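You operate a simulated robot arm through the tools that you are given. There is no shell and no other tool. Be economical: measure what you need, move in short steps, check, and stop when the job is done.

You run a simulated two-armed robot. Do the job below in one go: nothing can be reset, and whatever is moved stays where it is left.

JOB
Carry the black seedling tray with both arms and set it on the steel table.

The check looks at the end state, three seconds after you hand in, the way a careful person would. Anything else that was tipped, shoved, dropped, spilled or broken makes it a failure.

ROBOT AND FRAMES
Two 7-joint arms with two-finger parallel grippers on one trunk, on a base that drives. Base frame: it is fixed to the floor where the robot stands at the start and does not move with it; the origin is under the middle of the robot, x ahead of it, y to its left, z up; the surface under the hand at the start is at about z = 740. Units: mm, degrees, N and s.
The left shoulder is at the start at [30, 174, 1392], the right one opposite. With the tool pointing down near the work surface each hand reaches from about 100 to 500 mm from the robot's upright axis, wherever it stands, measured 20 degrees to its own side. Places, roughly: steel table [-1200, -900, 800]. Payload 3.6 kg a hand.
The TCP of each hand is the grasp point between the finger pads, 30 mm short of the fingertips. In the tool frame z runs along the fingers and y along their closing line. The gripper opens to 110 mm. The fingers are 20 mm wide and 10 mm thick; the gripper's body (48 by 112 mm) begins 55 mm behind the TCP.
Orientation is told as [roll, pitch, yaw] about the base's x, y, z axes, in that order, counted from this pose: with the fingers straight down and closing along the base's y, the tool's x points along the base's -x, its y along +y and its z along -z.

CONTROLS
- The arms move only by the tool apply_moves. It takes "left_increments", "right_increments" or both (then of equal length, played together; a hand with none holds still); each is a list that holds one entry, the list of rows, each a list of 7 numbers: the gripper command, from -1 (fully open) to 1 (shut), values between in proportion, then the shift along the tool's x, y, z in mm, then the turn, a rotation vector about the tool's x, y, z in degrees. In form: [[[fingers, dx, dy, dz, ax, ay, az], ...]]. A call has 1 to 8 rows; each row is the pose to reach, as a shift and turn from the pose commanded when the call began, along the tool's axes at that moment. Each row takes 0.2 s and may step no farther than 50 mm and 8.6 degrees from the row before; otherwise, or with a gripper value out of range, the whole call is refused. Where a pose cannot be reached the arm comes as near as it can. A force on the tool above 40 N (or 10 N above the force at the start of the call, whichever is more), or a blocked arm, ends the call early, and 0.2 s more pass. Each finger travels about 153 mm/s and halts on what it meets, pressing with about 44 N; the grip force reading is that of the motor and also rises with nothing between the fingers. The clock runs only during rows and for 0.2 s after the last one: add rows that repeat a pose to give the fingers time. It gives the time, the measured TCP pose, the force on the tool (base axes), the opening and the grip force at its end, in the units of the frame above (readings bear some noise), with the torque about the TCP (base axes, N m) and any sound that the robot's microphone picked up, and new pictures: "views" is both (left out), scene, wrist or none (wrist: the cameras of the hands that moved).
- Cameras (640 x 400 px; columns grow to the right, rows downward): "scene" is now at [82.5, -31.4, 1534]; the picture's right is [-0.48, -0.88, 0.00], its down [-0.75, 0.41, -0.52] and it looks along [0.46, -0.25, -0.85] (base axes); focal length 283 px, centre (320, 200). "left" rides on the left gripper at [73, -17, -103] in its tool frame; the picture's right is [0.23, 0.97, 0.00], its down [-0.76, 0.18, -0.62] and it looks along [-0.61, 0.14, 0.78] (tool axes); focal length 222 px, centre (320, 200). "right" rides on the right gripper at [72, 17, -103] in its tool frame; the picture's right is [-0.23, 0.97, 0.00], its down [-0.76, -0.18, -0.62] and it looks along [-0.61, -0.14, 0.78] (tool axes); focal length 222 px, centre (320, 200). There is no depth. A picture from a camera that has moved, and an enlarged one, comes with that camera's place and axes in the base frame and with its lens.
- slide_trunk(by): slides the trunk up (or, below 0, down) by that many mm; the arms and the scene camera ride with it, the base frame stays. It gives what a move gives, with no picture.
- drive_base(legs): drives the robot by 1 to 6 legs, each [ahead, left, turn to the left] in mm, mm and degrees, along the robot's own axes; the way and the turn of a leg run together, so that a leg with both is an arc; at most 1500 mm and 180 degrees a leg. The arms and the cameras ride along, it lands a little off, and it stops where it bumps. It gives what a move gives, and a new picture of the scene camera.
- turn_head(pan, tilt): turns the head with the scene camera to pan (to the left, within 86 degrees either way) and tilt (down, from -29 to 69), counted from straight ahead of the robot. It gives what a move gives, and a new picture of the scene camera.
- enlarge(camera, box): a new picture of the part [left, top, right, bottom] of that camera's present view, enlarged. No time passes.
- finish_job(): hands the job in; it is judged then, once.

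Go step by step. Nothing tells you exact positions but the pictures and the camera data: compare them with the known pose of the tool, close in by small moves and look again before you grip or let go. The budget is 120 turns and 260 pictures, counting those below and the enlarged ones. Unless the task says otherwise, let go and move clear before handing in, and close with one line.

The tools are called after "Emit:" as name(argument=value, ...) on one line, values as JSON. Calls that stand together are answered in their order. apply_moves: Moves the arms, as the interface text tells. Its arguments: {"type":"object","properties":{"left_increments":{"type":"array"},"right_increments":{"type":"array"},"views":{"type":"string","enum":["both","scene","wrist","none"]}},"required":[]} The other tools are called the same way: slide_trunk (by) slides the trunk up or down; drive_base (legs) drives the base; turn_head (pan, tilt) turns the head that bears the scene camera; enlarge (camera, box) takes an enlarged picture of a part of a camera's view; finish_job () hands the job in.

At the start:

```text
clock: 0.0
left_eef_pos: [354.7, 150.8, 996.3]
left_tool_rot: [16.2, -0.6, 1.9]
left_ft_force: [0.6, -0.1, 0.2]
left_ft_torque: [0.02, -0.01, 0.02]
left_grip_width: 110.0
left_grasp_force: 0.0
right_eef_pos: [343.3, -384.9, 1064.5]
right_tool_rot: [-7.8, -0.6, -2.8]
right_ft_force: [0.6, -0.3, 0.1]
right_ft_torque: [-0.03, -0.02, -0.02]
right_grip_width: 110.2
right_grasp_force: 0.1
trunk travel left (down, up): [-506.0, 257.0]
robot x, y, heading: [4.2, 1.1, 0.1]
head pan, tilt: [-28.8, 58.5]
```

scene: 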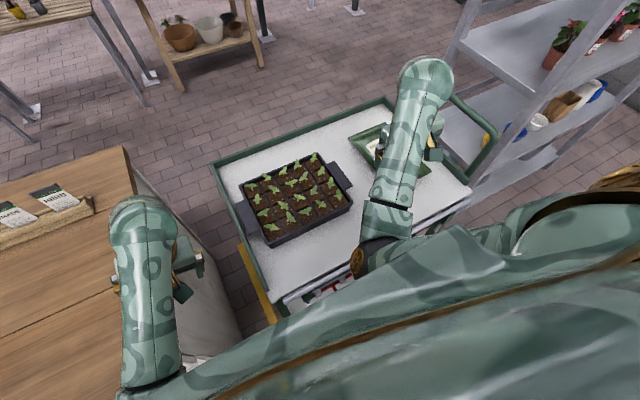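
right: 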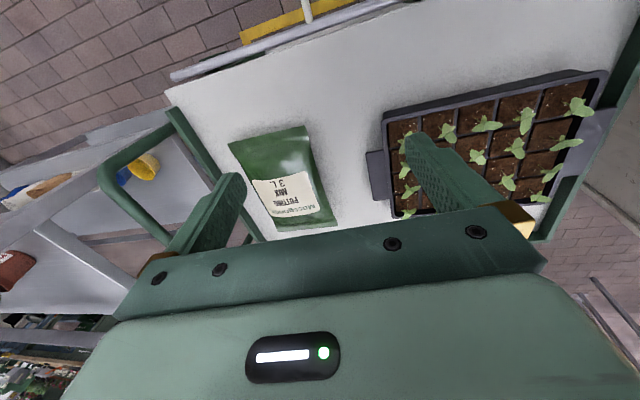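
left: 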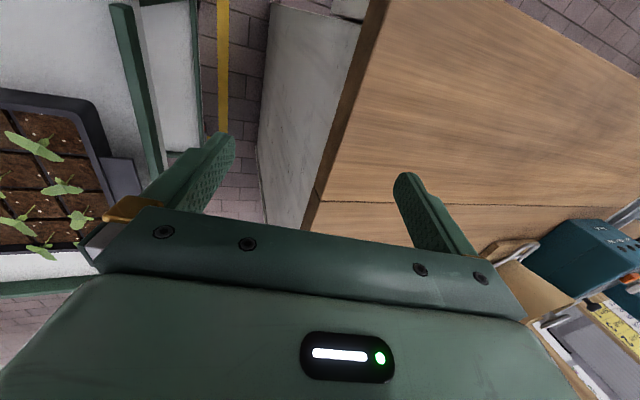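

The black tray sits on the white-topped cart at about x 535, y -190, with its lugs toward ±y. I'll look closer at the lugs and at the cart in front of me.

Emit:
enlarge(camera="scene", box=[210, 120, 400, 260])

Emit:
turn_head(pan=0, tilt=69)

```text
2.86 times, centred on (305, 190) of scene
camera zoom: at [82.5, -31.4, 1534.0], right [-0.48, -0.88, 0.0], down [-0.75, 0.41, -0.52], along [0.46, -0.25, -0.85], focal length 809 px, centre (363, 229)
```

zoom: 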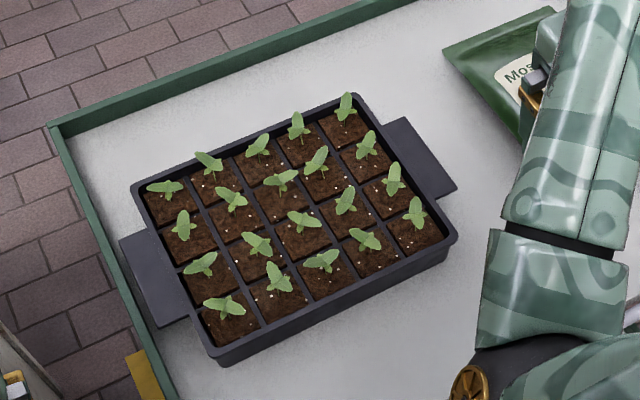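

```text
clock: 0.9
left_eef_pos: [353.0, 153.9, 996.0]
left_tool_rot: [16.5, -0.6, 1.9]
left_ft_force: [0.4, -0.2, -0.3]
left_ft_torque: [0.0, 0.01, 0.0]
left_grip_width: 110.5
left_grasp_force: 0.3
right_eef_pos: [344.1, -388.5, 1063.9]
right_tool_rot: [-8.0, -0.7, -3.1]
right_ft_force: [-0.3, -0.1, -0.6]
right_ft_torque: [0.02, 0.03, -0.01]
right_grip_width: 110.1
right_grasp_force: 0.1
trunk travel left (down, up): [-506.0, 257.0]
robot x, y, heading: [0.5, 2.6, 0.5]
head pan, tilt: [0.0, 68.8]
camera scene: at [78.5, 1.4, 1522.8], right [0.0, -1.0, 0.0], down [-0.93, 0.0, -0.36], along [0.36, 0.0, -0.93], focal length 283 px, centre (320, 200)
```

scene: 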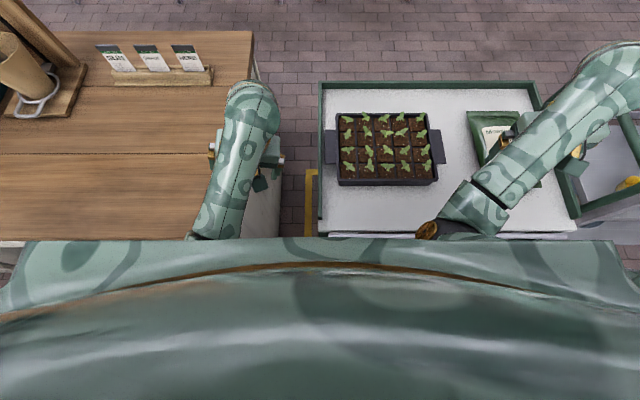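

The lugs look like flat flanges. Before driving right I'll check the space on that side and the way to the steel table.

Emit:
turn_head(pan=-60, tilt=30)

Emit:
turn_head(pan=-86, tilt=35)

Emit:
turn_head(pan=0, tilt=35)

```text
clock: 2.2
left_eef_pos: [353.3, 153.5, 996.2]
left_tool_rot: [16.4, -0.6, 1.9]
left_ft_force: [0.4, 0.8, 0.2]
left_ft_torque: [0.02, -0.02, -0.01]
left_grip_width: 110.0
left_grasp_force: 0.1
right_eef_pos: [343.0, -387.5, 1063.5]
right_tool_rot: [-8.0, -0.5, -3.0]
right_ft_force: [-0.7, -0.5, 0.2]
right_ft_torque: [-0.01, -0.01, 0.01]
right_grip_width: 109.9
right_grasp_force: 0.1
trunk travel left (down, up): [-506.0, 257.0]
robot x, y, heading: [-0.8, -1.9, 0.1]
head pan, tilt: [-60.0, 30.0]
camera scene: at [67.8, -76.8, 1574.2], right [-0.87, -0.5, 0.0], down [-0.25, 0.43, -0.87], along [0.43, -0.75, -0.5], focal length 283 px, centre (320, 200)
```

scene: 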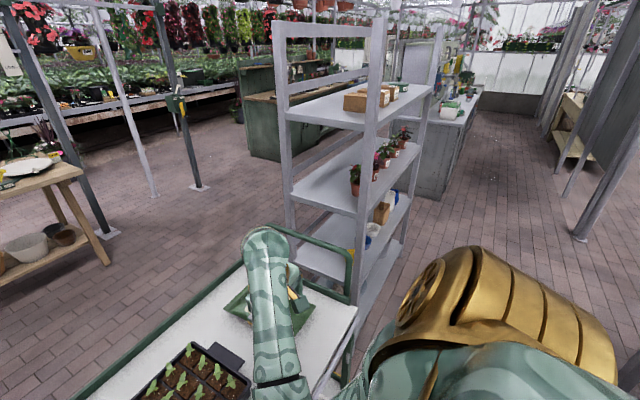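

```text
clock: 3.1
left_eef_pos: [354.4, 153.9, 995.0]
left_tool_rot: [16.4, -0.6, 1.9]
left_ft_force: [-0.5, -0.1, 0.3]
left_ft_torque: [0.01, 0.0, 0.03]
left_grip_width: 110.1
left_grasp_force: 0.1
right_eef_pos: [343.5, -387.9, 1064.2]
right_tool_rot: [-7.9, -0.6, -3.1]
right_ft_force: [0.6, -0.4, -1.1]
right_ft_torque: [-0.01, -0.03, 0.01]
right_grip_width: 110.0
right_grasp_force: 0.0
trunk travel left (down, up): [-506.0, 257.0]
robot x, y, heading: [3.7, 0.4, -0.0]
head pan, tilt: [-85.9, 35.0]
camera scene: at [28.9, -86.3, 1566.5], right [-1.0, -0.07, 0.0], down [-0.04, 0.57, -0.82], along [0.06, -0.82, -0.57], focal length 283 px, centre (320, 200)
```

scene: 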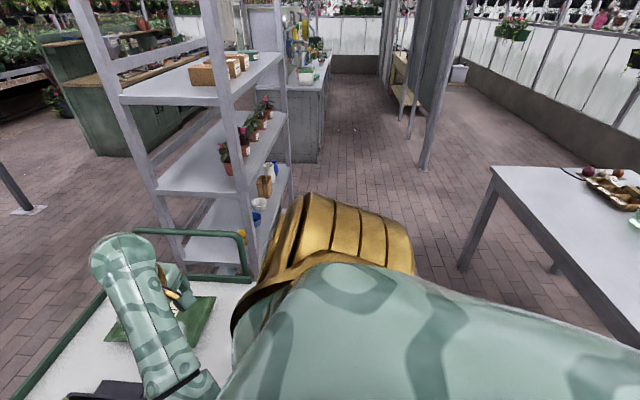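

```text
clock: 4.7
left_eef_pos: [353.0, 154.7, 994.2]
left_tool_rot: [16.5, -0.6, 1.9]
left_ft_force: [0.4, -0.2, -0.1]
left_ft_torque: [0.03, -0.03, -0.01]
left_grip_width: 110.1
left_grasp_force: 0.1
right_eef_pos: [342.8, -387.9, 1064.1]
right_tool_rot: [-8.0, -0.8, -3.0]
right_ft_force: [-0.1, -0.3, -0.4]
right_ft_torque: [-0.01, 0.0, 0.05]
right_grip_width: 110.1
right_grasp_force: 0.2
trunk travel left (down, up): [-506.0, 257.0]
robot x, y, heading: [0.9, -0.3, 0.2]
head pan, tilt: [0.0, 35.0]
camera scene: at [110.6, 1.4, 1566.4], right [0.0, -1.0, 0.0], down [-0.57, 0.0, -0.82], along [0.82, 0.0, -0.57], focal length 283 px, centre (320, 200)
```

scene: 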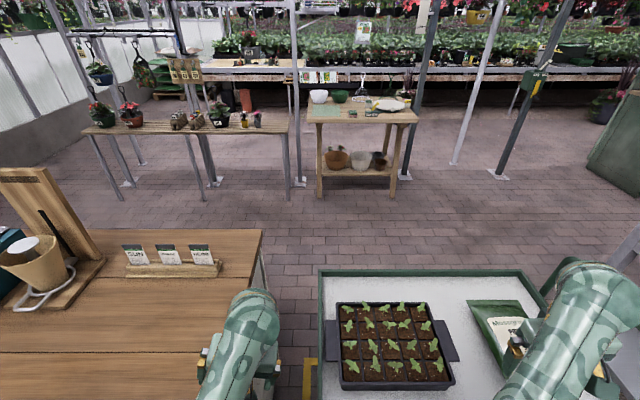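

I'll enlarge the lugs to judge their shape and height.

Emit:
enlarge(camera="scene", box=[300, 260, 480, 400])

Emit:
enlarge(camera="right", box=[340, 50, 640, 250])

Emit:
enlarge(camera="left", box=[0, 50, 240, 270])

```text
2.86 times, centred on (390, 330) of scene
camera zoom: at [110.6, 1.4, 1566.4], right [0.0, -1.0, 0.0], down [-0.57, 0.0, -0.82], along [0.82, 0.0, -0.57], focal length 809 px, centre (120, -171)
```

zoom: 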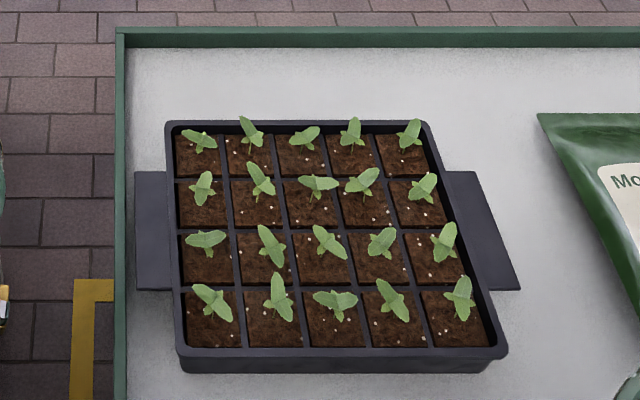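

```text
2.00 times, centred on (490, 150) of right
camera zoom: at [272.8, -352.3, 1163.2], right [0.28, 0.95, -0.13], down [0.75, -0.13, 0.65], along [0.6, -0.28, -0.75], focal length 444 px, centre (-20, 300)
```

zoom: 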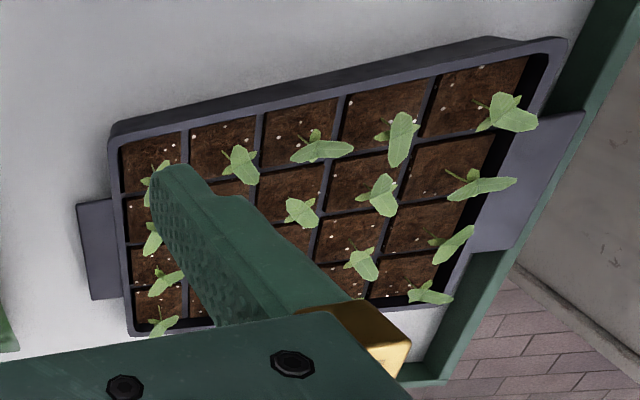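

```text
1.82 times, centred on (120, 160) of left
camera zoom: at [282.6, 106.6, 1090.5], right [-0.26, 0.93, 0.27], down [0.75, 0.02, 0.66], along [0.6, 0.38, -0.7], focal length 404 px, centre (684, 273)
```

zoom: 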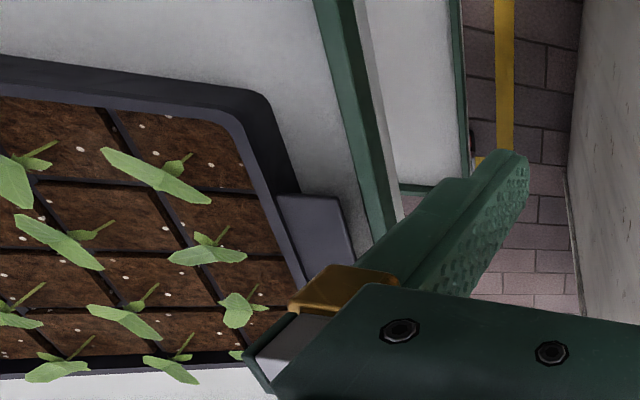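

The lugs are horizontal plates about 110 mm long and 35 mm out from the body, and the left one sits near the cart's rail. I'll shift the robot right so it is centred on the tray.

Emit:
drive_base(legs=[[0, -197, 0]])

Emit:
turn_head(pan=0, tilt=69)

Emit:
enlarge(camera="left", box=[0, 0, 640, 400])

```text
clock: 6.3
left_eef_pos: [353.3, -48.5, 996.4]
left_tool_rot: [16.5, -0.5, 1.9]
left_ft_force: [0.6, -0.5, 0.0]
left_ft_torque: [0.0, -0.02, -0.01]
left_grip_width: 110.1
left_grasp_force: 0.1
right_eef_pos: [342.7, -589.4, 1064.3]
right_tool_rot: [-8.0, -0.6, -3.0]
right_ft_force: [1.0, -0.7, -0.9]
right_ft_torque: [0.01, 0.0, 0.0]
right_grip_width: 110.0
right_grasp_force: 0.1
trunk travel left (down, up): [-506.0, 257.0]
robot x, y, heading: [0.5, -198.0, -0.0]
head pan, tilt: [0.0, 35.0]
camera scene: at [110.5, -199.7, 1566.4], right [0.0, -1.0, 0.0], down [-0.57, 0.0, -0.82], along [0.82, 0.0, -0.57], focal length 283 px, centre (320, 200)
```

scene: 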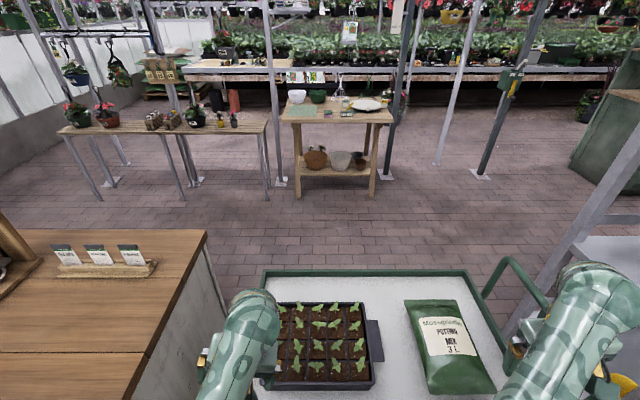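

```text
clock: 7.3
left_eef_pos: [353.5, -46.7, 995.1]
left_tool_rot: [16.6, -0.6, 1.9]
left_ft_force: [0.4, 0.1, 0.3]
left_ft_torque: [0.0, -0.02, 0.0]
left_grip_width: 110.1
left_grasp_force: 0.0
right_eef_pos: [343.3, -590.1, 1064.6]
right_tool_rot: [-8.1, -0.7, -3.1]
right_ft_force: [0.6, 0.0, 0.6]
right_ft_torque: [0.01, 0.01, 0.02]
right_grip_width: 109.9
right_grasp_force: 0.1
trunk travel left (down, up): [-506.0, 257.0]
robot x, y, heading: [2.9, -202.7, 0.0]
head pan, tilt: [0.0, 68.8]
camera scene: at [78.4, -198.6, 1522.8], right [0.0, -1.0, 0.0], down [-0.93, 0.0, -0.36], along [0.36, 0.0, -0.93], focal length 283 px, centre (320, 200)
```

scene: 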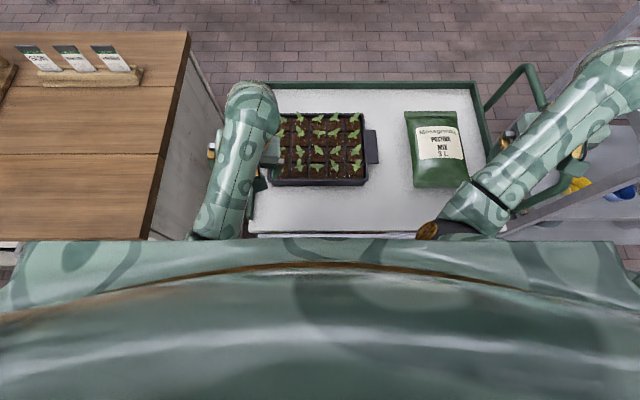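

```text
1.00 times, centred on (320, 200) of left (not enlarged: the box is as wide or as high as the picture)
camera zoom: at [282.6, -93.2, 1090.4], right [-0.26, 0.93, 0.27], down [0.75, 0.02, 0.66], along [0.6, 0.38, -0.7], focal length 222 px, centre (320, 200)
```

zoom: 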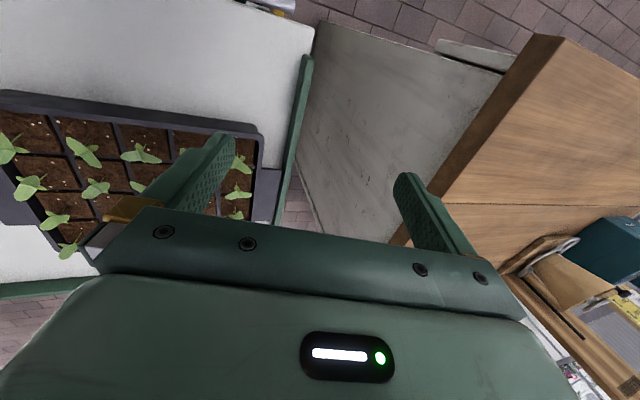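

The robot is now centred on the tray. I'll bring the left hand to a tilted pose beside the left lug, still high, so its camera can see the lug from the side.

Emit:
apply_moves(left_increments=[[[-1, -16, 10, 12, 7.7, 0, 0], [-1, -32, 21, 24, 15.4, 0, 0], [-1, -48, 31, 35, 23, 0, 0], [-1, -64, 42, 47, 30.8, 0, 0], [-1, -80, 52, 59, 38.4, 0, 0], [-1, -96, 63, 70, 46, 0, 0], [-1, -112, 73, 82, 53.8, 0, 0], [-1, -127, 84, 94, 61.5, 0, 0]]], views="both")

```text
clock: 9.1
left_eef_pos: [480.2, 63.5, 930.3]
left_tool_rot: [-45.2, -0.7, 1.9]
left_ft_force: [0.6, -0.3, 0.5]
left_ft_torque: [0.0, 0.01, 0.02]
left_grip_width: 110.3
left_grasp_force: 0.0
right_eef_pos: [343.7, -588.4, 1064.7]
right_tool_rot: [-8.2, -0.6, -3.0]
right_ft_force: [-0.3, 0.3, 0.2]
right_ft_torque: [0.02, 0.01, 0.02]
right_grip_width: 110.0
right_grasp_force: 0.0
trunk travel left (down, up): [-506.0, 257.0]
robot x, y, heading: [-2.2, -201.7, 0.1]
head pan, tilt: [0.0, 68.8]
camera scene: at [79.4, -197.5, 1522.7], right [0.0, -1.0, 0.0], down [-0.93, 0.0, -0.36], along [0.36, 0.0, -0.93], focal length 283 px, centre (320, 200)
camera left: at [404.5, 124.8, 1015.6], right [-0.24, 0.68, -0.69], down [0.74, 0.59, 0.32], along [0.63, -0.43, -0.64], focal length 222 px, centre (320, 200)
```

scene: 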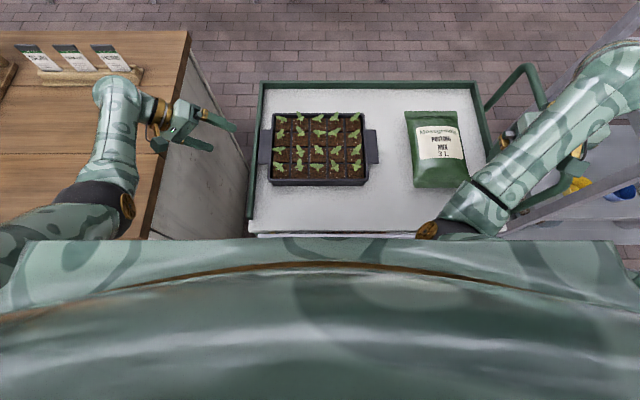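
left: 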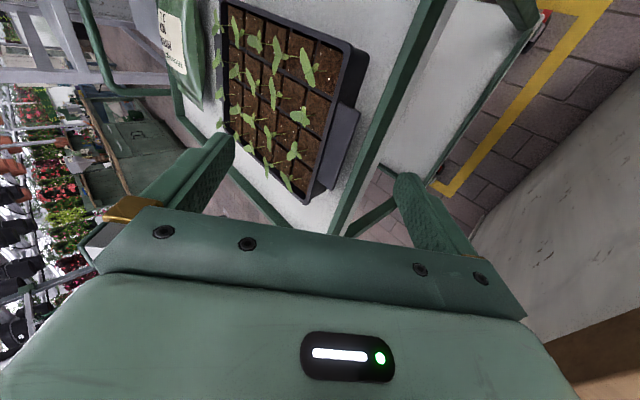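

The reach is fine. I'll go lower and tilt more to see how high the lug sits.

Emit:
apply_moves(left_increments=[[[-1, -12, 16, 16, 6, 0, 0], [-1, -25, 32, 32, 12, 0, 0], [-1, -37, 48, 48, 18, 0, 0], [-1, -50, 64, 64, 25, 0, 0]]], views="wrist")

Emit:
enlarge(camera="left", box=[200, 0, 440, 220])

```text
clock: 10.1
left_eef_pos: [419.2, 57.0, 900.9]
left_tool_rot: [-69.0, -0.9, 1.9]
left_ft_force: [0.1, -0.6, -0.2]
left_ft_torque: [0.03, -0.01, 0.0]
left_grip_width: 110.1
left_grasp_force: 0.1
left hand out of reach, approached as far as the arm can: row 1, 2, 3, 4
right_eef_pos: [342.9, -588.1, 1065.8]
right_tool_rot: [-8.1, -0.7, -3.0]
right_ft_force: [0.6, -0.3, 0.0]
right_ft_torque: [0.0, -0.02, 0.01]
right_grip_width: 110.1
right_grasp_force: 0.0
trunk travel left (down, up): [-506.0, 257.0]
robot x, y, heading: [-1.3, -200.3, -0.1]
head pan, tilt: [0.0, 68.8]
camera left: at [343.7, 146.5, 954.6], right [-0.23, 0.34, -0.91], down [0.74, 0.67, 0.07], along [0.63, -0.66, -0.41], focal length 222 px, centre (320, 200)
```

left: 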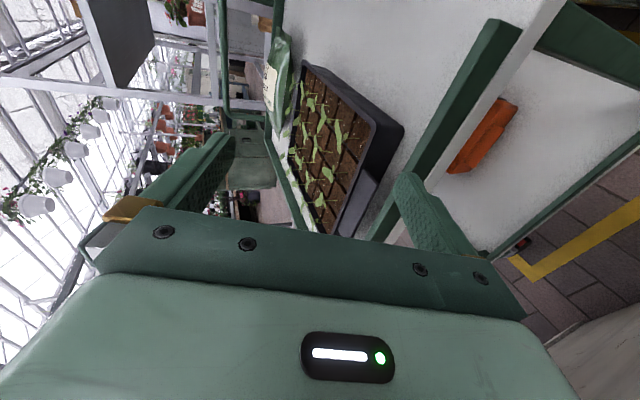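

```text
1.82 times, centred on (320, 110) of left
camera zoom: at [343.7, 146.5, 954.6], right [-0.23, 0.34, -0.91], down [0.74, 0.67, 0.07], along [0.63, -0.66, -0.41], focal length 404 px, centre (320, 364)
```

zoom: 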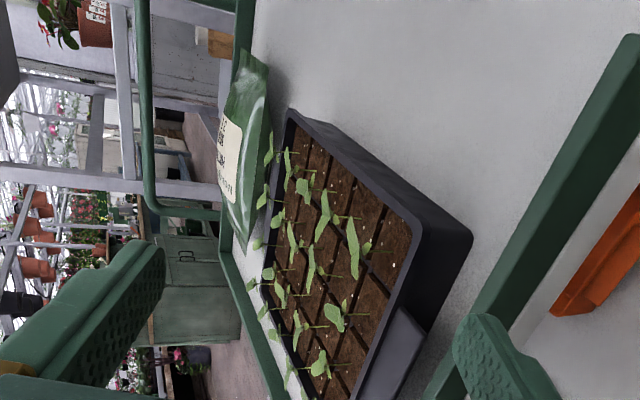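

The lug's top is at about z 780, the deck is at 742 and the left rail tops out near 765, only 10 mm outside the lug. I'll raise the left hand and lower the trunk for more reach. Then I'll grip the right lug first and slide the tray away from the rail.

Emit:
apply_moves(left_increments=[[[-1, 0, -37, -14, -4, 0, 0], [-1, 0, -75, -29, -8, 0, 0], [-1, 0, -112, -43, -12, 0, 0], [-1, 0, -150, -58, -16, 0, 0], [-1, 0, -187, -72, -19, 0, 0]]], views="none")

Emit:
slide_trunk(by=-180)

Emit:
turn_head(pan=-20, tilt=60)

```text
clock: 11.3
left_eef_pos: [544.9, 117.3, 1042.6]
left_tool_rot: [-51.1, -0.5, 1.9]
left_ft_force: [0.6, -0.5, 0.0]
left_ft_torque: [0.01, 0.0, -0.02]
left_grip_width: 110.2
left_grasp_force: 0.1
left hand out of reach, approached as far as the arm can: row 1, 2, 3, 4, 5
right_eef_pos: [342.7, -589.0, 1063.5]
right_tool_rot: [-8.1, -0.6, -3.1]
right_ft_force: [0.4, -0.4, 0.5]
right_ft_torque: [0.0, 0.04, -0.02]
right_grip_width: 110.0
right_grasp_force: 0.1
trunk travel left (down, up): [-506.0, 257.0]
robot x, y, heading: [1.7, -197.6, -0.0]
head pan, tilt: [0.0, 68.8]
```

```text
clock: 12.7
left_eef_pos: [551.3, 107.5, 895.0]
left_tool_rot: [-51.4, 1.0, 1.4]
left_ft_force: [-13.4, -23.5, 28.4]
left_ft_torque: [2.98, -0.63, 0.68]
left_grip_width: 110.0
left_grasp_force: 0.1
right_eef_pos: [338.6, -610.1, 940.8]
right_tool_rot: [-10.4, -0.8, -3.9]
right_ft_force: [-0.3, 0.0, -0.8]
right_ft_torque: [-0.04, 0.02, -0.01]
right_grip_width: 109.8
right_grasp_force: 0.1
trunk travel left (down, up): [-376.0, 387.0]
robot x, y, heading: [-2.4, -202.2, -0.5]
head pan, tilt: [0.0, 68.8]
stopped: the force on the tool passed its limit at 94 N (the readings are from after the stop); the commanded pose is now the measured one
```

```text
clock: 13.5
left_eef_pos: [551.5, 107.3, 893.8]
left_tool_rot: [-51.1, 1.1, 1.6]
left_ft_force: [-0.7, -33.9, 34.1]
left_ft_torque: [3.55, -0.73, -0.7]
left_grip_width: 110.1
left_grasp_force: 0.0
right_eef_pos: [338.0, -612.0, 938.7]
right_tool_rot: [-10.3, -0.7, -3.9]
right_ft_force: [-0.2, -0.9, 0.5]
right_ft_torque: [0.01, -0.02, -0.01]
right_grip_width: 109.8
right_grasp_force: 0.1
trunk travel left (down, up): [-376.0, 387.0]
robot x, y, heading: [0.3, -195.2, -0.1]
head pan, tilt: [-20.0, 60.0]
camera scene: at [110.4, -228.7, 1401.8], right [-0.34, -0.94, -0.01], down [-0.81, 0.3, -0.5], along [0.47, -0.17, -0.87], focal length 283 px, centre (320, 200)
```

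scene: 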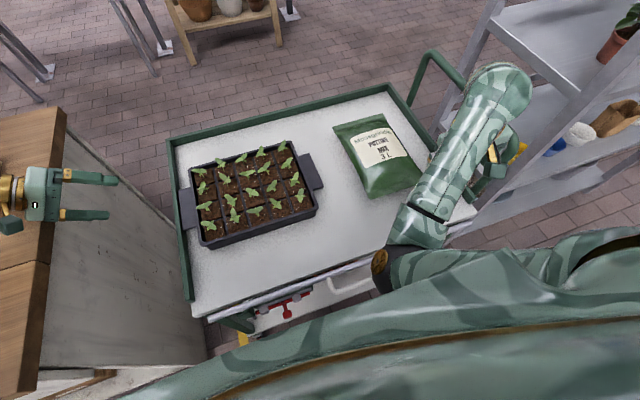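

The left wrist came down on the wooden bench's edge. I'll lift it off up and inward straight away.

Emit:
apply_moves(left_increments=[[[-1, 0, -25, -8, 0, 0, 0], [-1, 0, -60, 0, 0, 0, 0], [-1, 0, -97, 24, 0, 0, 0], [-1, 20, -120, 60, 0, 0, 0]]], views="scene")

Emit:
turn_head(pan=30, tilt=55)

```text
clock: 14.5
left_eef_pos: [600.1, 5.5, 919.5]
left_tool_rot: [-51.2, 1.7, 1.6]
left_ft_force: [0.6, -0.6, -0.1]
left_ft_torque: [0.0, 0.01, 0.02]
left_grip_width: 110.1
left_grasp_force: 0.1
left hand out of reach, approached as far as the arm can: row 1, 2, 3, 4
right_eef_pos: [340.6, -606.3, 940.4]
right_tool_rot: [-10.5, -0.4, -3.8]
right_ft_force: [0.4, 0.2, 0.8]
right_ft_torque: [-0.03, 0.01, -0.01]
right_grip_width: 110.0
right_grasp_force: 0.0
trunk travel left (down, up): [-376.0, 387.0]
robot x, y, heading: [2.7, -198.3, -0.4]
head pan, tilt: [-20.0, 60.0]
camera scene: at [114.1, -222.0, 1401.4], right [-0.34, -0.94, 0.0], down [-0.81, 0.3, -0.5], along [0.47, -0.17, -0.87], focal length 283 px, centre (320, 200)
```

scene: 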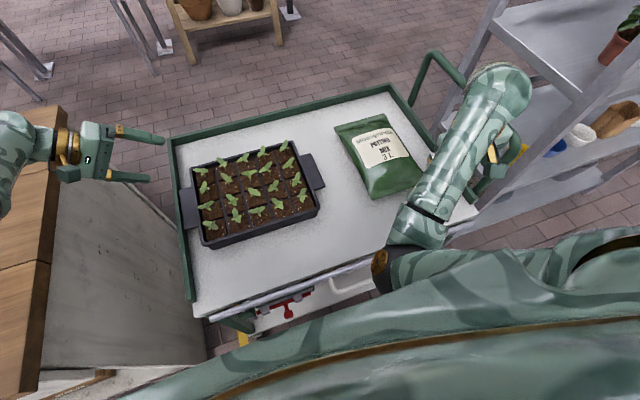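

```text
clock: 15.7
left_eef_pos: [600.7, 6.6, 920.8]
left_tool_rot: [-51.4, 1.7, 1.6]
left_ft_force: [0.4, 0.2, 0.2]
left_ft_torque: [-0.01, -0.06, 0.0]
left_grip_width: 110.0
left_grasp_force: 0.0
right_eef_pos: [340.6, -606.9, 941.4]
right_tool_rot: [-10.5, -0.5, -3.9]
right_ft_force: [0.3, 0.1, 0.0]
right_ft_torque: [0.01, 0.01, -0.01]
right_grip_width: 110.0
right_grasp_force: 0.0
trunk travel left (down, up): [-376.0, 387.0]
robot x, y, heading: [0.9, -199.4, 0.0]
head pan, tilt: [30.0, 55.0]
camera scene: at [113.9, -162.5, 1407.5], right [0.5, -0.87, 0.0], down [-0.71, -0.41, -0.57], along [0.5, 0.29, -0.82], focal length 283 px, centre (320, 200)
```

scene: 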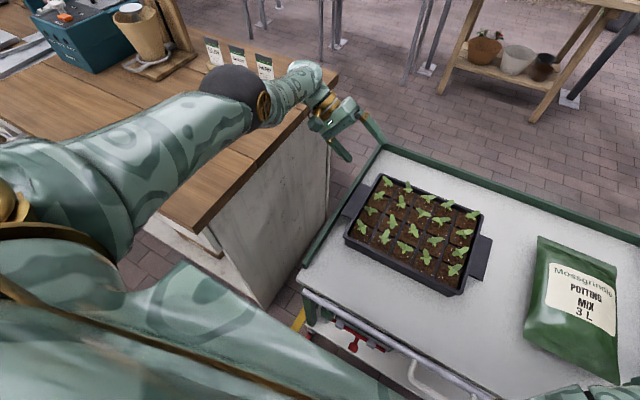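

The bench top is at about z 900, which makes a sideways approach cramped. I'll grip both lugs from the front instead, fingers pointing ahead and tipped down and closing vertically, so I swing the left hand round to point ahead.

Emit:
apply_moves(left_increments=[[[-1, 16, -2, 2, 0, -6.2, -5], [-1, 33, -4, 5, 0, -12.4, -10], [-1, 49, -6, 7, 0, -18.6, -15.1], [-1, 65, -8, 10, 0, -24.9, -20.1], [-1, 82, -10, 12, 0, -31, -25.2], [-1, 98, -12, 14, 0, -37.3, -30.2], [-1, 115, -14, 17, 0, -43.5, -35.2], [-1, 131, -16, 19, 0, -49.7, -40.3]]], views="scene")

```text
clock: 17.5
left_eef_pos: [667.0, 10.8, 785.2]
left_tool_rot: [-50.2, 0.6, 66.3]
left_ft_force: [-2.8, 24.7, 22.6]
left_ft_torque: [1.34, 0.34, -0.33]
left_grip_width: 104.7
left_grasp_force: 0.1
left hand out of reach, approached as far as the arm can: row 1, 2, 3, 4, 5, 6, 7, 8
right_eef_pos: [340.3, -603.7, 942.3]
right_tool_rot: [-10.7, -0.8, -3.7]
right_ft_force: [-0.3, 0.4, 0.5]
right_ft_torque: [0.0, 0.07, 0.02]
right_grip_width: 110.0
right_grasp_force: 0.1
trunk travel left (down, up): [-376.0, 387.0]
robot x, y, heading: [-0.6, -197.2, -0.0]
head pan, tilt: [30.0, 55.0]
camera scene: at [110.1, -159.1, 1408.3], right [0.5, -0.87, 0.0], down [-0.71, -0.41, -0.57], along [0.5, 0.29, -0.82], focal length 283 px, centre (320, 200)
```

scene: 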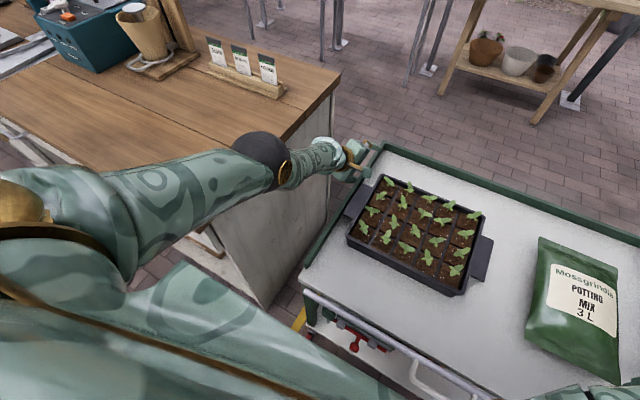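

The arm ran into a joint limit and the hand sagged onto the rail area. I'll back the turn out and raise the hand.

Emit:
apply_moves(left_increments=[[[-1, 0, -20, -16, 0, 6.2, 5], [-1, 0, -40, -32, 0, 12.4, 10], [-1, 0, -55, -45, 0, 18.6, 15.1], [-1, 0, -60, -48, 0, 24.9, 20.1], [-1, 0, -60, -48, 0, 31, 25.2], [-1, 0, -60, -48, 0, 37.3, 30.2]]], views="scene")

```text
clock: 18.9
left_eef_pos: [635.3, 17.4, 868.6]
left_tool_rot: [-50.7, 1.5, 23.7]
left_ft_force: [-0.5, 0.6, -0.1]
left_ft_torque: [-0.01, 0.02, -0.03]
left_grip_width: 109.8
left_grasp_force: 0.1
left hand out of reach, approached as far as the arm can: row 1, 4, 5, 6
right_eef_pos: [342.0, -606.6, 940.3]
right_tool_rot: [-10.6, -0.5, -3.9]
right_ft_force: [-0.3, -0.8, 0.4]
right_ft_torque: [-0.01, 0.02, 0.0]
right_grip_width: 110.3
right_grasp_force: 0.1
trunk travel left (down, up): [-376.0, 387.0]
robot x, y, heading: [0.0, -200.9, -0.2]
head pan, tilt: [30.0, 55.0]
camera scene: at [114.2, -162.7, 1407.5], right [0.5, -0.87, 0.0], down [-0.71, -0.41, -0.57], along [0.5, 0.29, -0.82], focal length 283 px, centre (320, 200)
```

scene: 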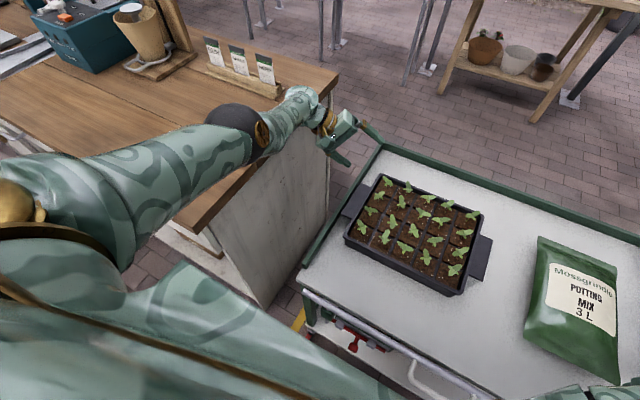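

The hand is clear of everything, and the tray and packets look undisturbed. Next I'll untwist the left hand back to pointing down.

Emit:
apply_moves(left_increments=[[[-1, 0, 0, 0, -8, 0, 0], [-1, 0, 0, 0, -16, 0, 0], [-1, 0, 0, 0, -24, 0, 0], [-1, 0, 0, 0, -32, 0, 0], [-1, 0, 0, 0, -40, 0, 0], [-1, 0, 0, 0, -48, 0, 0], [-1, 0, 0, 0, -56, 0, 0], [-1, 0, 0, 0, -56, 0, 0]]], views="scene")

```text
clock: 20.7
left_eef_pos: [609.9, 32.4, 878.3]
left_tool_rot: [5.4, 1.4, 23.8]
left_ft_force: [0.1, 0.1, 0.7]
left_ft_torque: [-0.01, -0.01, 0.0]
left_grip_width: 110.1
left_grasp_force: 0.0
left hand out of reach, approached as far as the arm can: row 2, 5, 6, 7, 8
right_eef_pos: [340.5, -606.6, 940.3]
right_tool_rot: [-10.6, -0.6, -3.7]
right_ft_force: [0.7, 0.3, 0.2]
right_ft_torque: [0.0, -0.01, -0.01]
right_grip_width: 110.0
right_grasp_force: 0.0
trunk travel left (down, up): [-376.0, 387.0]
robot x, y, heading: [-1.0, -202.0, -0.3]
head pan, tilt: [30.0, 55.0]
camera scene: at [113.8, -162.1, 1407.5], right [0.5, -0.87, 0.0], down [-0.71, -0.41, -0.57], along [0.5, 0.29, -0.82], focal length 283 px, centre (320, 200)
```

scene: 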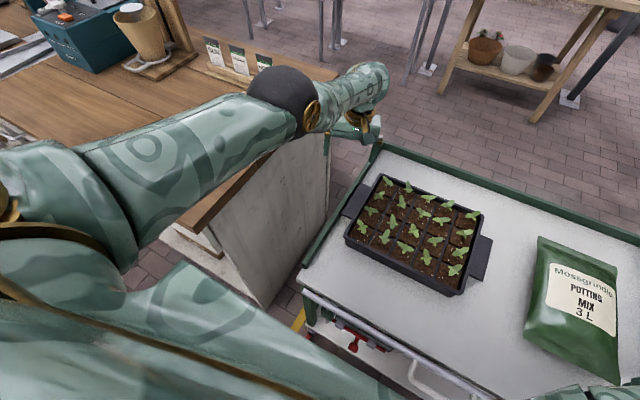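

I'll pull the left hand back and up toward its starting posture.

Emit:
apply_moves(left_increments=[[[-1, 0, 0, -40, 0, 0, 4], [-1, 30, 10, -80, 0, 0, 8], [-1, 60, 21, -92, 0, 0, 12], [-1, 90, 31, -92, 0, 0, 16], [-1, 120, 42, -92, 0, 0, 20], [-1, 145, 51, -92, 0, 0, 24], [-1, 145, 51, -92, 0, 0, 24]]], views="scene")

```text
refused: row 2 steps farther than a row can; nothing moved
```

Emit:
apply_moves(left_increments=[[[-1, 0, 0, -40, 0, 0, 4], [-1, 28, 10, -72, 0, 0, 8], [-1, 58, 20, -92, 0, 0, 12], [-1, 90, 31, -92, 0, 0, 16], [-1, 120, 42, -92, 0, 0, 20], [-1, 145, 51, -92, 0, 0, 24], [-1, 145, 51, -92, 0, 0, 24]]], views="scene")

```text
clock: 22.3
left_eef_pos: [624.5, -2.3, 947.3]
left_tool_rot: [4.2, 3.6, -0.2]
left_ft_force: [0.1, -0.2, 0.3]
left_ft_torque: [0.01, -0.01, 0.0]
left_grip_width: 110.2
left_grasp_force: 0.0
left hand out of reach, approached as far as the arm can: row 1, 2, 3, 4, 5, 6, 7
right_eef_pos: [341.8, -606.8, 940.5]
right_tool_rot: [-10.5, -0.6, -4.0]
right_ft_force: [0.5, -0.4, 0.4]
right_ft_torque: [0.03, 0.0, 0.02]
right_grip_width: 110.0
right_grasp_force: 0.0
trunk travel left (down, up): [-376.0, 387.0]
robot x, y, heading: [0.4, -202.3, -0.1]
head pan, tilt: [30.0, 55.0]
camera scene: at [113.8, -162.2, 1407.6], right [0.5, -0.87, 0.0], down [-0.71, -0.41, -0.57], along [0.5, 0.29, -0.82], focal length 283 px, centre (320, 200)
```

scene: 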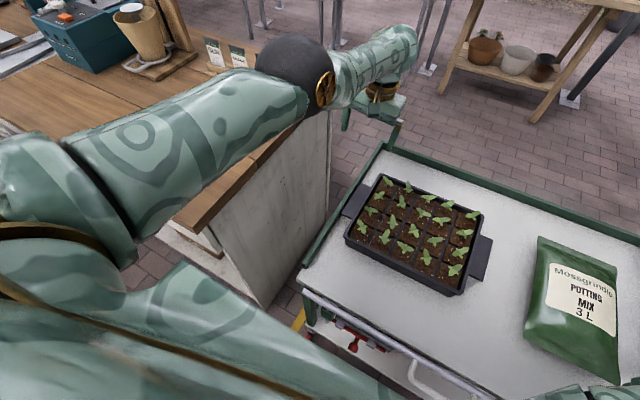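

The arm isn't following my requests, so I'll test with a tiny move to learn what pose it thinks it is commanded to.

Emit:
apply_moves(left_increments=[[[-1, 0, 0, -5, 0, 0, 0], [-1, 0, 0, -10, 0, 0, 0], [-1, 0, 0, -10, 0, 0, 0]]], views="none")

Emit:
apply_moves(left_increments=[[[-1, -40, 0, 0, 0, 0, 0], [-1, -80, 0, 0, 0, 0, 0], [-1, -120, 0, 0, 0, 0, 0], [-1, -160, 0, 0, 0, 0, 0]]], views="none")

```text
clock: 23.1
left_eef_pos: [627.7, -4.6, 954.3]
left_tool_rot: [4.2, 3.6, -0.2]
left_ft_force: [0.1, -0.2, -0.4]
left_ft_torque: [0.0, -0.03, -0.01]
left_grip_width: 110.0
left_grasp_force: 0.0
right_eef_pos: [341.5, -605.9, 938.9]
right_tool_rot: [-10.6, -0.5, -3.9]
right_ft_force: [-0.7, -0.2, 0.6]
right_ft_torque: [0.01, 0.01, 0.01]
right_grip_width: 110.2
right_grasp_force: 0.2
trunk travel left (down, up): [-376.0, 387.0]
robot x, y, heading: [0.9, -200.0, -0.1]
head pan, tilt: [30.0, 55.0]
```

```text
clock: 24.1
left_eef_pos: [629.0, -2.1, 955.4]
left_tool_rot: [4.2, 3.4, -0.1]
left_ft_force: [0.3, 0.1, -0.3]
left_ft_torque: [0.02, -0.03, -0.01]
left_grip_width: 110.2
left_grasp_force: 0.0
left hand out of reach, approached as far as the arm can: row 1, 2, 3, 4
right_eef_pos: [340.2, -606.9, 940.3]
right_tool_rot: [-10.6, -0.4, -3.9]
right_ft_force: [0.3, -0.6, -0.3]
right_ft_torque: [0.03, 0.0, 0.0]
right_grip_width: 110.0
right_grasp_force: 0.0
trunk travel left (down, up): [-376.0, 387.0]
robot x, y, heading: [2.5, -198.4, 0.1]
head pan, tilt: [30.0, 55.0]
```

Emit:
apply_moves(left_increments=[[[-1, 20, 0, 0, 0, 0, 0], [-1, 40, 0, 0, 0, 0, 0], [-1, 60, 0, 0, 0, 0, 0]]], views="none")

Emit:
apply_moves(left_increments=[[[-1, 0, 0, -25, 0, 0, 0], [-1, 0, 0, -50, 0, 0, 0], [-1, 0, 0, -75, 0, 0, 0], [-1, 0, 0, -100, 0, 0, 0]]], views="scene")

```text
clock: 24.9
left_eef_pos: [566.7, 0.1, 961.7]
left_tool_rot: [4.4, 3.6, -0.1]
left_ft_force: [-0.1, 0.2, 0.2]
left_ft_torque: [0.02, -0.01, 0.03]
left_grip_width: 110.0
left_grasp_force: 0.1
right_eef_pos: [340.8, -608.6, 940.0]
right_tool_rot: [-10.4, -0.6, -3.8]
right_ft_force: [0.1, 0.0, 0.5]
right_ft_torque: [0.0, -0.01, -0.01]
right_grip_width: 110.0
right_grasp_force: 0.1
trunk travel left (down, up): [-376.0, 387.0]
robot x, y, heading: [-1.2, -200.4, -0.1]
head pan, tilt: [30.0, 55.0]
```

```text
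clock: 25.9
left_eef_pos: [574.4, -5.9, 1062.8]
left_tool_rot: [4.2, 3.5, -0.2]
left_ft_force: [-0.4, -0.9, 0.4]
left_ft_torque: [-0.03, 0.02, 0.02]
left_grip_width: 110.2
left_grasp_force: 0.1
right_eef_pos: [341.2, -606.0, 941.5]
right_tool_rot: [-10.7, -0.6, -3.9]
right_ft_force: [0.1, 0.2, 0.7]
right_ft_torque: [0.0, 0.03, -0.06]
right_grip_width: 109.9
right_grasp_force: 0.0
trunk travel left (down, up): [-376.0, 387.0]
robot x, y, heading: [3.3, -195.8, 0.1]
head pan, tilt: [30.0, 55.0]
camera scene: at [113.9, -162.6, 1407.5], right [0.5, -0.87, 0.0], down [-0.71, -0.41, -0.57], along [0.5, 0.29, -0.82], focal length 283 px, centre (320, 200)
```

scene: 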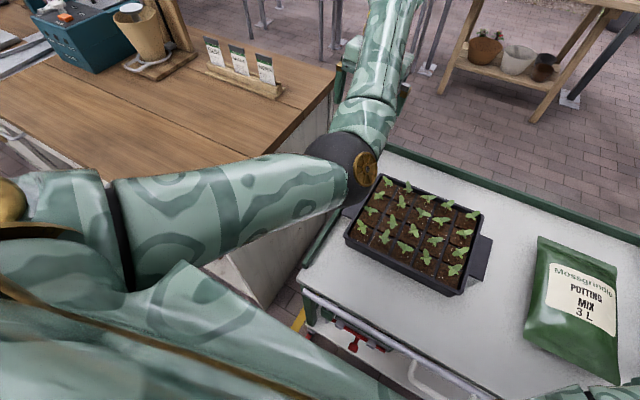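

The left arm is behaving again. I'll pull it in front of the robot and pitch the fingers forward.

Emit:
apply_moves(left_increments=[[[-1, 24, -4, 0, 0, 0, 0], [-1, 48, -8, 0, 0, 0, 0], [-1, 72, -12, 0, 0, -7.5, 0], [-1, 96, -16, 0, 0, -15, 0], [-1, 120, -20, 0, 0, -22.5, 0], [-1, 144, -24, 0, 0, -30, 0], [-1, 160, -28, 0, 0, -37.5, 0], [-1, 170, -30, 0, 0, -45, 0]]], views="scene")

```text
clock: 27.2
left_eef_pos: [507.2, -12.2, 1139.0]
left_tool_rot: [6.0, -34.5, -1.3]
left_ft_force: [0.1, -0.4, -0.4]
left_ft_torque: [-0.02, -0.02, -0.05]
left_grip_width: 110.0
left_grasp_force: 0.0
left hand out of reach, approached as far as the arm can: row 1, 2, 3, 4, 5, 6
right_eef_pos: [341.2, -608.4, 941.2]
right_tool_rot: [-10.7, -0.5, -3.8]
right_ft_force: [0.3, -0.6, 0.1]
right_ft_torque: [0.03, -0.03, -0.01]
right_grip_width: 110.2
right_grasp_force: 0.1
trunk travel left (down, up): [-376.0, 387.0]
robot x, y, heading: [-4.3, -199.9, -0.2]
head pan, tilt: [30.0, 55.0]
stopped in row 6 (left hand): the arm was blocked; the commanded pose is now the measured one
camera scene: at [113.2, -162.7, 1407.6], right [0.5, -0.87, 0.0], down [-0.71, -0.41, -0.57], along [0.5, 0.29, -0.82], focal length 283 px, centre (320, 200)
```

scene: 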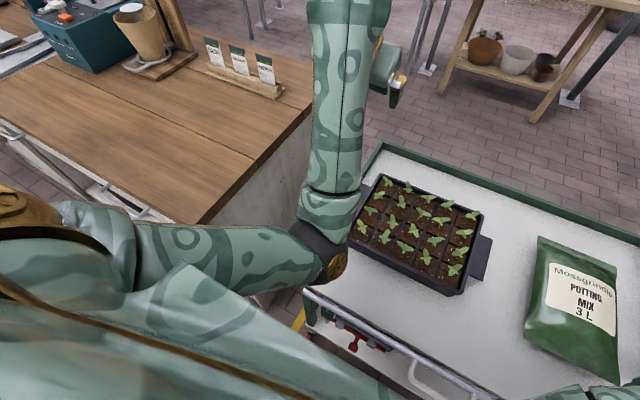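

The elbow folded up because the hand was too high for that spot, so I'll bring it lower while pitching forward.

Emit:
apply_moves(left_increments=[[[-1, 21, -3, 13, 0, -4, 0], [-1, 42, -5, 26, 0, -8, 0], [-1, 63, -8, 39, 0, -12, 0], [-1, 84, -10, 52, 0, -16, 0], [-1, 105, -13, 65, 0, -20, 0], [-1, 126, -15, 78, 0, -24, 0], [-1, 147, -18, 91, 0, -28, 0], [-1, 168, -20, 103, 0, -30, 0]]], views="scene")

```text
clock: 29.0
left_eef_pos: [423.9, -20.4, 955.1]
left_tool_rot: [11.0, -64.0, -8.2]
left_ft_force: [-0.8, 0.0, 0.1]
left_ft_torque: [0.01, 0.0, 0.0]
left_grip_width: 110.1
left_grasp_force: 0.1
right_eef_pos: [340.4, -606.8, 939.7]
right_tool_rot: [-10.7, -0.6, -3.9]
right_ft_force: [0.4, -0.5, -0.9]
right_ft_torque: [0.0, -0.03, 0.0]
right_grip_width: 110.0
right_grasp_force: 0.1
trunk travel left (down, up): [-376.0, 387.0]
robot x, y, heading: [-1.0, -197.9, -0.1]
head pan, tilt: [30.0, 55.0]
camera scene: at [113.3, -162.4, 1407.6], right [0.5, -0.87, 0.0], down [-0.71, -0.41, -0.57], along [0.5, 0.29, -0.82], focal length 283 px, centre (320, 200)
```

scene: 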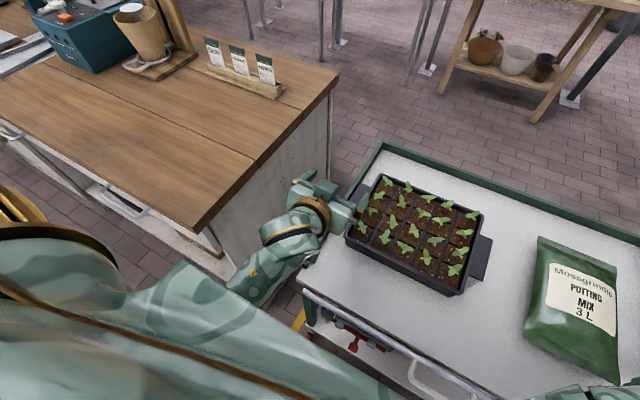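

The forward-pitched pose is reachable. Now I'll roll the hand so the fingers close vertically.

Emit:
apply_moves(left_increments=[[[-1, 0, 0, 0, 0, 0, -8], [-1, 0, 0, 0, 0, 0, -16], [-1, 0, 0, 0, 0, 0, -24], [-1, 0, 0, 0, 0, 0, -32], [-1, 0, 0, 0, 0, 0, -40], [-1, 0, 0, 0, 0, 0, -48], [-1, 0, 0, 0, 0, 0, -56], [-1, 0, 0, 0, 0, 0, -64]]], views="both")

```text
clock: 29.9
left_eef_pos: [422.7, 9.0, 949.0]
left_tool_rot: [-23.6, -63.0, 31.3]
left_ft_force: [0.9, 0.3, -0.9]
left_ft_torque: [-0.01, -0.02, 0.01]
left_grip_width: 109.8
left_grasp_force: 0.1
right_eef_pos: [340.3, -608.0, 941.7]
right_tool_rot: [-10.7, -0.6, -3.9]
right_ft_force: [-0.4, 0.7, -0.9]
right_ft_torque: [-0.02, 0.03, -0.03]
right_grip_width: 110.0
right_grasp_force: 0.0
trunk travel left (down, up): [-376.0, 387.0]
robot x, y, heading: [-0.1, -196.0, -0.2]
head pan, tilt: [30.0, 55.0]
stopped in row 4 (left hand): the arm was blocked; the commanded pose is now the measured one
camera scene: at [113.6, -162.2, 1407.6], right [0.5, -0.87, 0.0], down [-0.71, -0.41, -0.57], along [0.5, 0.29, -0.82], focal length 283 px, centre (320, 200)
camera left: at [305.3, -32.3, 931.9], right [-0.25, 0.89, -0.38], down [-0.3, 0.3, 0.91], along [0.92, 0.34, 0.19], focal length 222 px, centre (320, 200)
```

scene: 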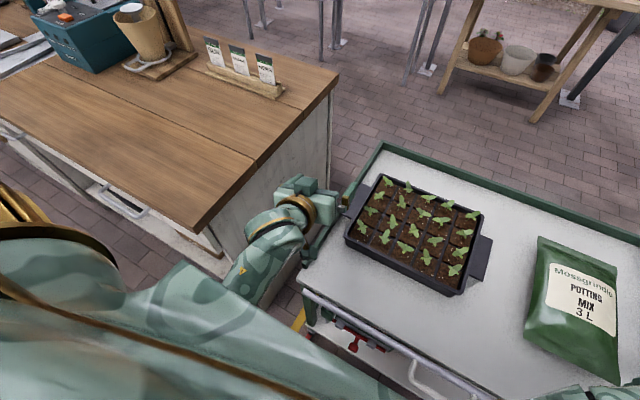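
left: 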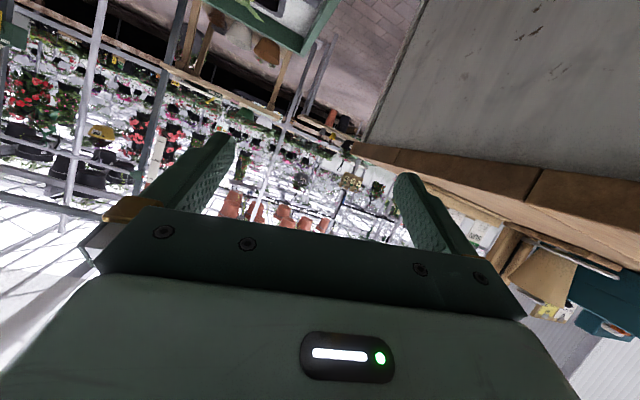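

That direction is blocked, so I'll try rolling the other way.

Emit:
apply_moves(left_increments=[[[-1, 0, 0, 0, 0, 0, 8], [-1, 0, 0, 0, 0, 0, 16], [-1, 0, 0, 0, 0, 0, 24], [-1, 0, 0, 0, 0, 0, 32], [-1, 0, 0, 0, 0, 0, 40], [-1, 0, 0, 0, 0, 0, 48], [-1, 0, 0, 0, 0, 0, 56], [-1, 0, 0, 0, 0, 0, 64]]], views="scene")

Emit:
apply_moves(left_increments=[[[-1, 0, 0, 0, 0, 0, 8], [-1, 0, 0, 0, 0, 0, 16], [-1, 0, 0, 0, 0, 0, 24], [-1, 0, 0, 0, 0, 0, 32], [-1, 0, 0, 0, 0, 0, 40], [-1, 0, 0, 0, 0, 0, 46]]], views="both")

```text
clock: 31.7
left_eef_pos: [423.4, 7.1, 948.8]
left_tool_rot: [59.9, -33.8, -67.1]
left_ft_force: [1.0, 0.4, -0.2]
left_ft_torque: [-0.01, -0.03, -0.03]
left_grip_width: 109.8
left_grasp_force: 0.0
right_eef_pos: [341.4, -606.8, 940.5]
right_tool_rot: [-10.6, -0.5, -4.0]
right_ft_force: [0.5, -0.6, -0.2]
right_ft_torque: [-0.05, 0.02, 0.0]
right_grip_width: 109.9
right_grasp_force: 0.1
trunk travel left (down, up): [-376.0, 387.0]
robot x, y, heading: [-1.4, -201.1, 0.0]
head pan, tilt: [30.0, 55.0]
camera scene: at [113.7, -162.2, 1407.6], right [0.5, -0.87, 0.0], down [-0.71, -0.41, -0.57], along [0.5, 0.29, -0.82], focal length 283 px, centre (320, 200)
```

scene: 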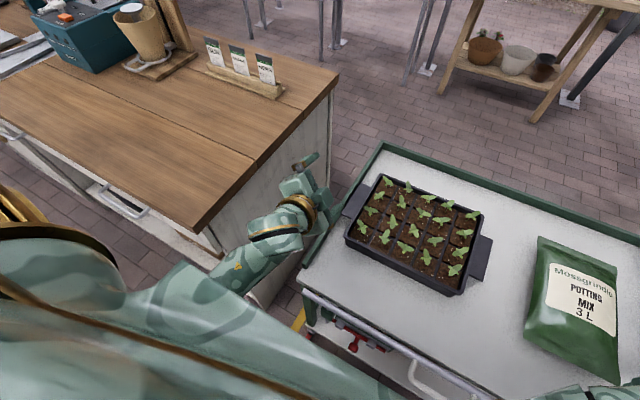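

```text
clock: 33.1
left_eef_pos: [421.8, 7.2, 948.7]
left_tool_rot: [65.1, 7.4, -88.4]
left_ft_force: [0.5, -0.3, 0.6]
left_ft_torque: [-0.04, -0.02, 0.01]
left_grip_width: 109.9
left_grasp_force: 0.0
right_eef_pos: [340.1, -606.2, 940.9]
right_tool_rot: [-10.7, -0.6, -4.0]
right_ft_force: [0.5, 0.8, 0.0]
right_ft_torque: [-0.01, 0.03, 0.0]
right_grip_width: 110.1
right_grasp_force: 0.1
trunk travel left (down, up): [-376.0, 387.0]
robot x, y, heading: [-1.0, -200.7, -0.1]
head pan, tilt: [30.0, 55.0]
camera scene: at [113.7, -162.3, 1407.6], right [0.5, -0.87, 0.0], down [-0.71, -0.41, -0.57], along [0.5, 0.29, -0.82], focal length 283 px, centre (320, 200)
camera left: at [321.0, 74.2, 987.7], right [0.41, 0.12, 0.91], down [-0.47, -0.82, 0.32], along [0.78, -0.55, -0.28], focal length 222 px, centre (320, 200)
```

scene: 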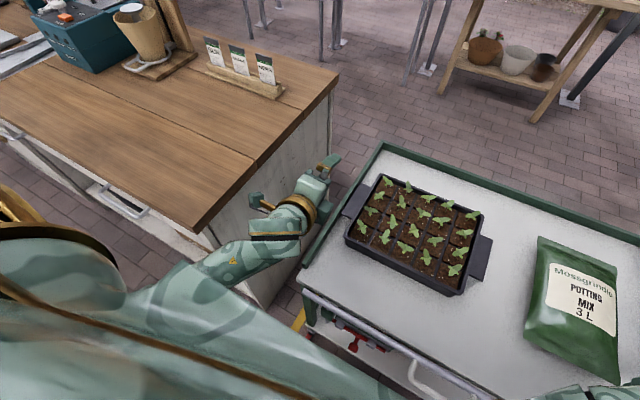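
left: 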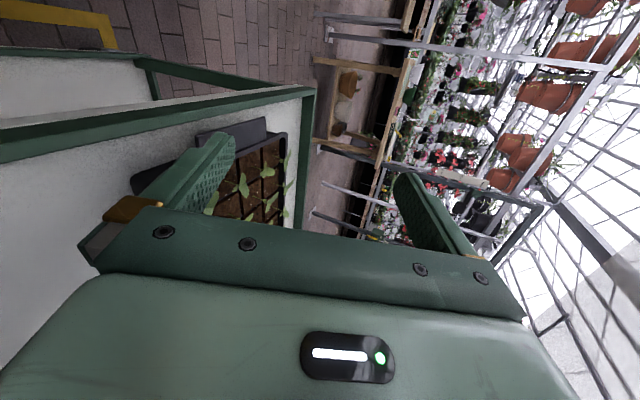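

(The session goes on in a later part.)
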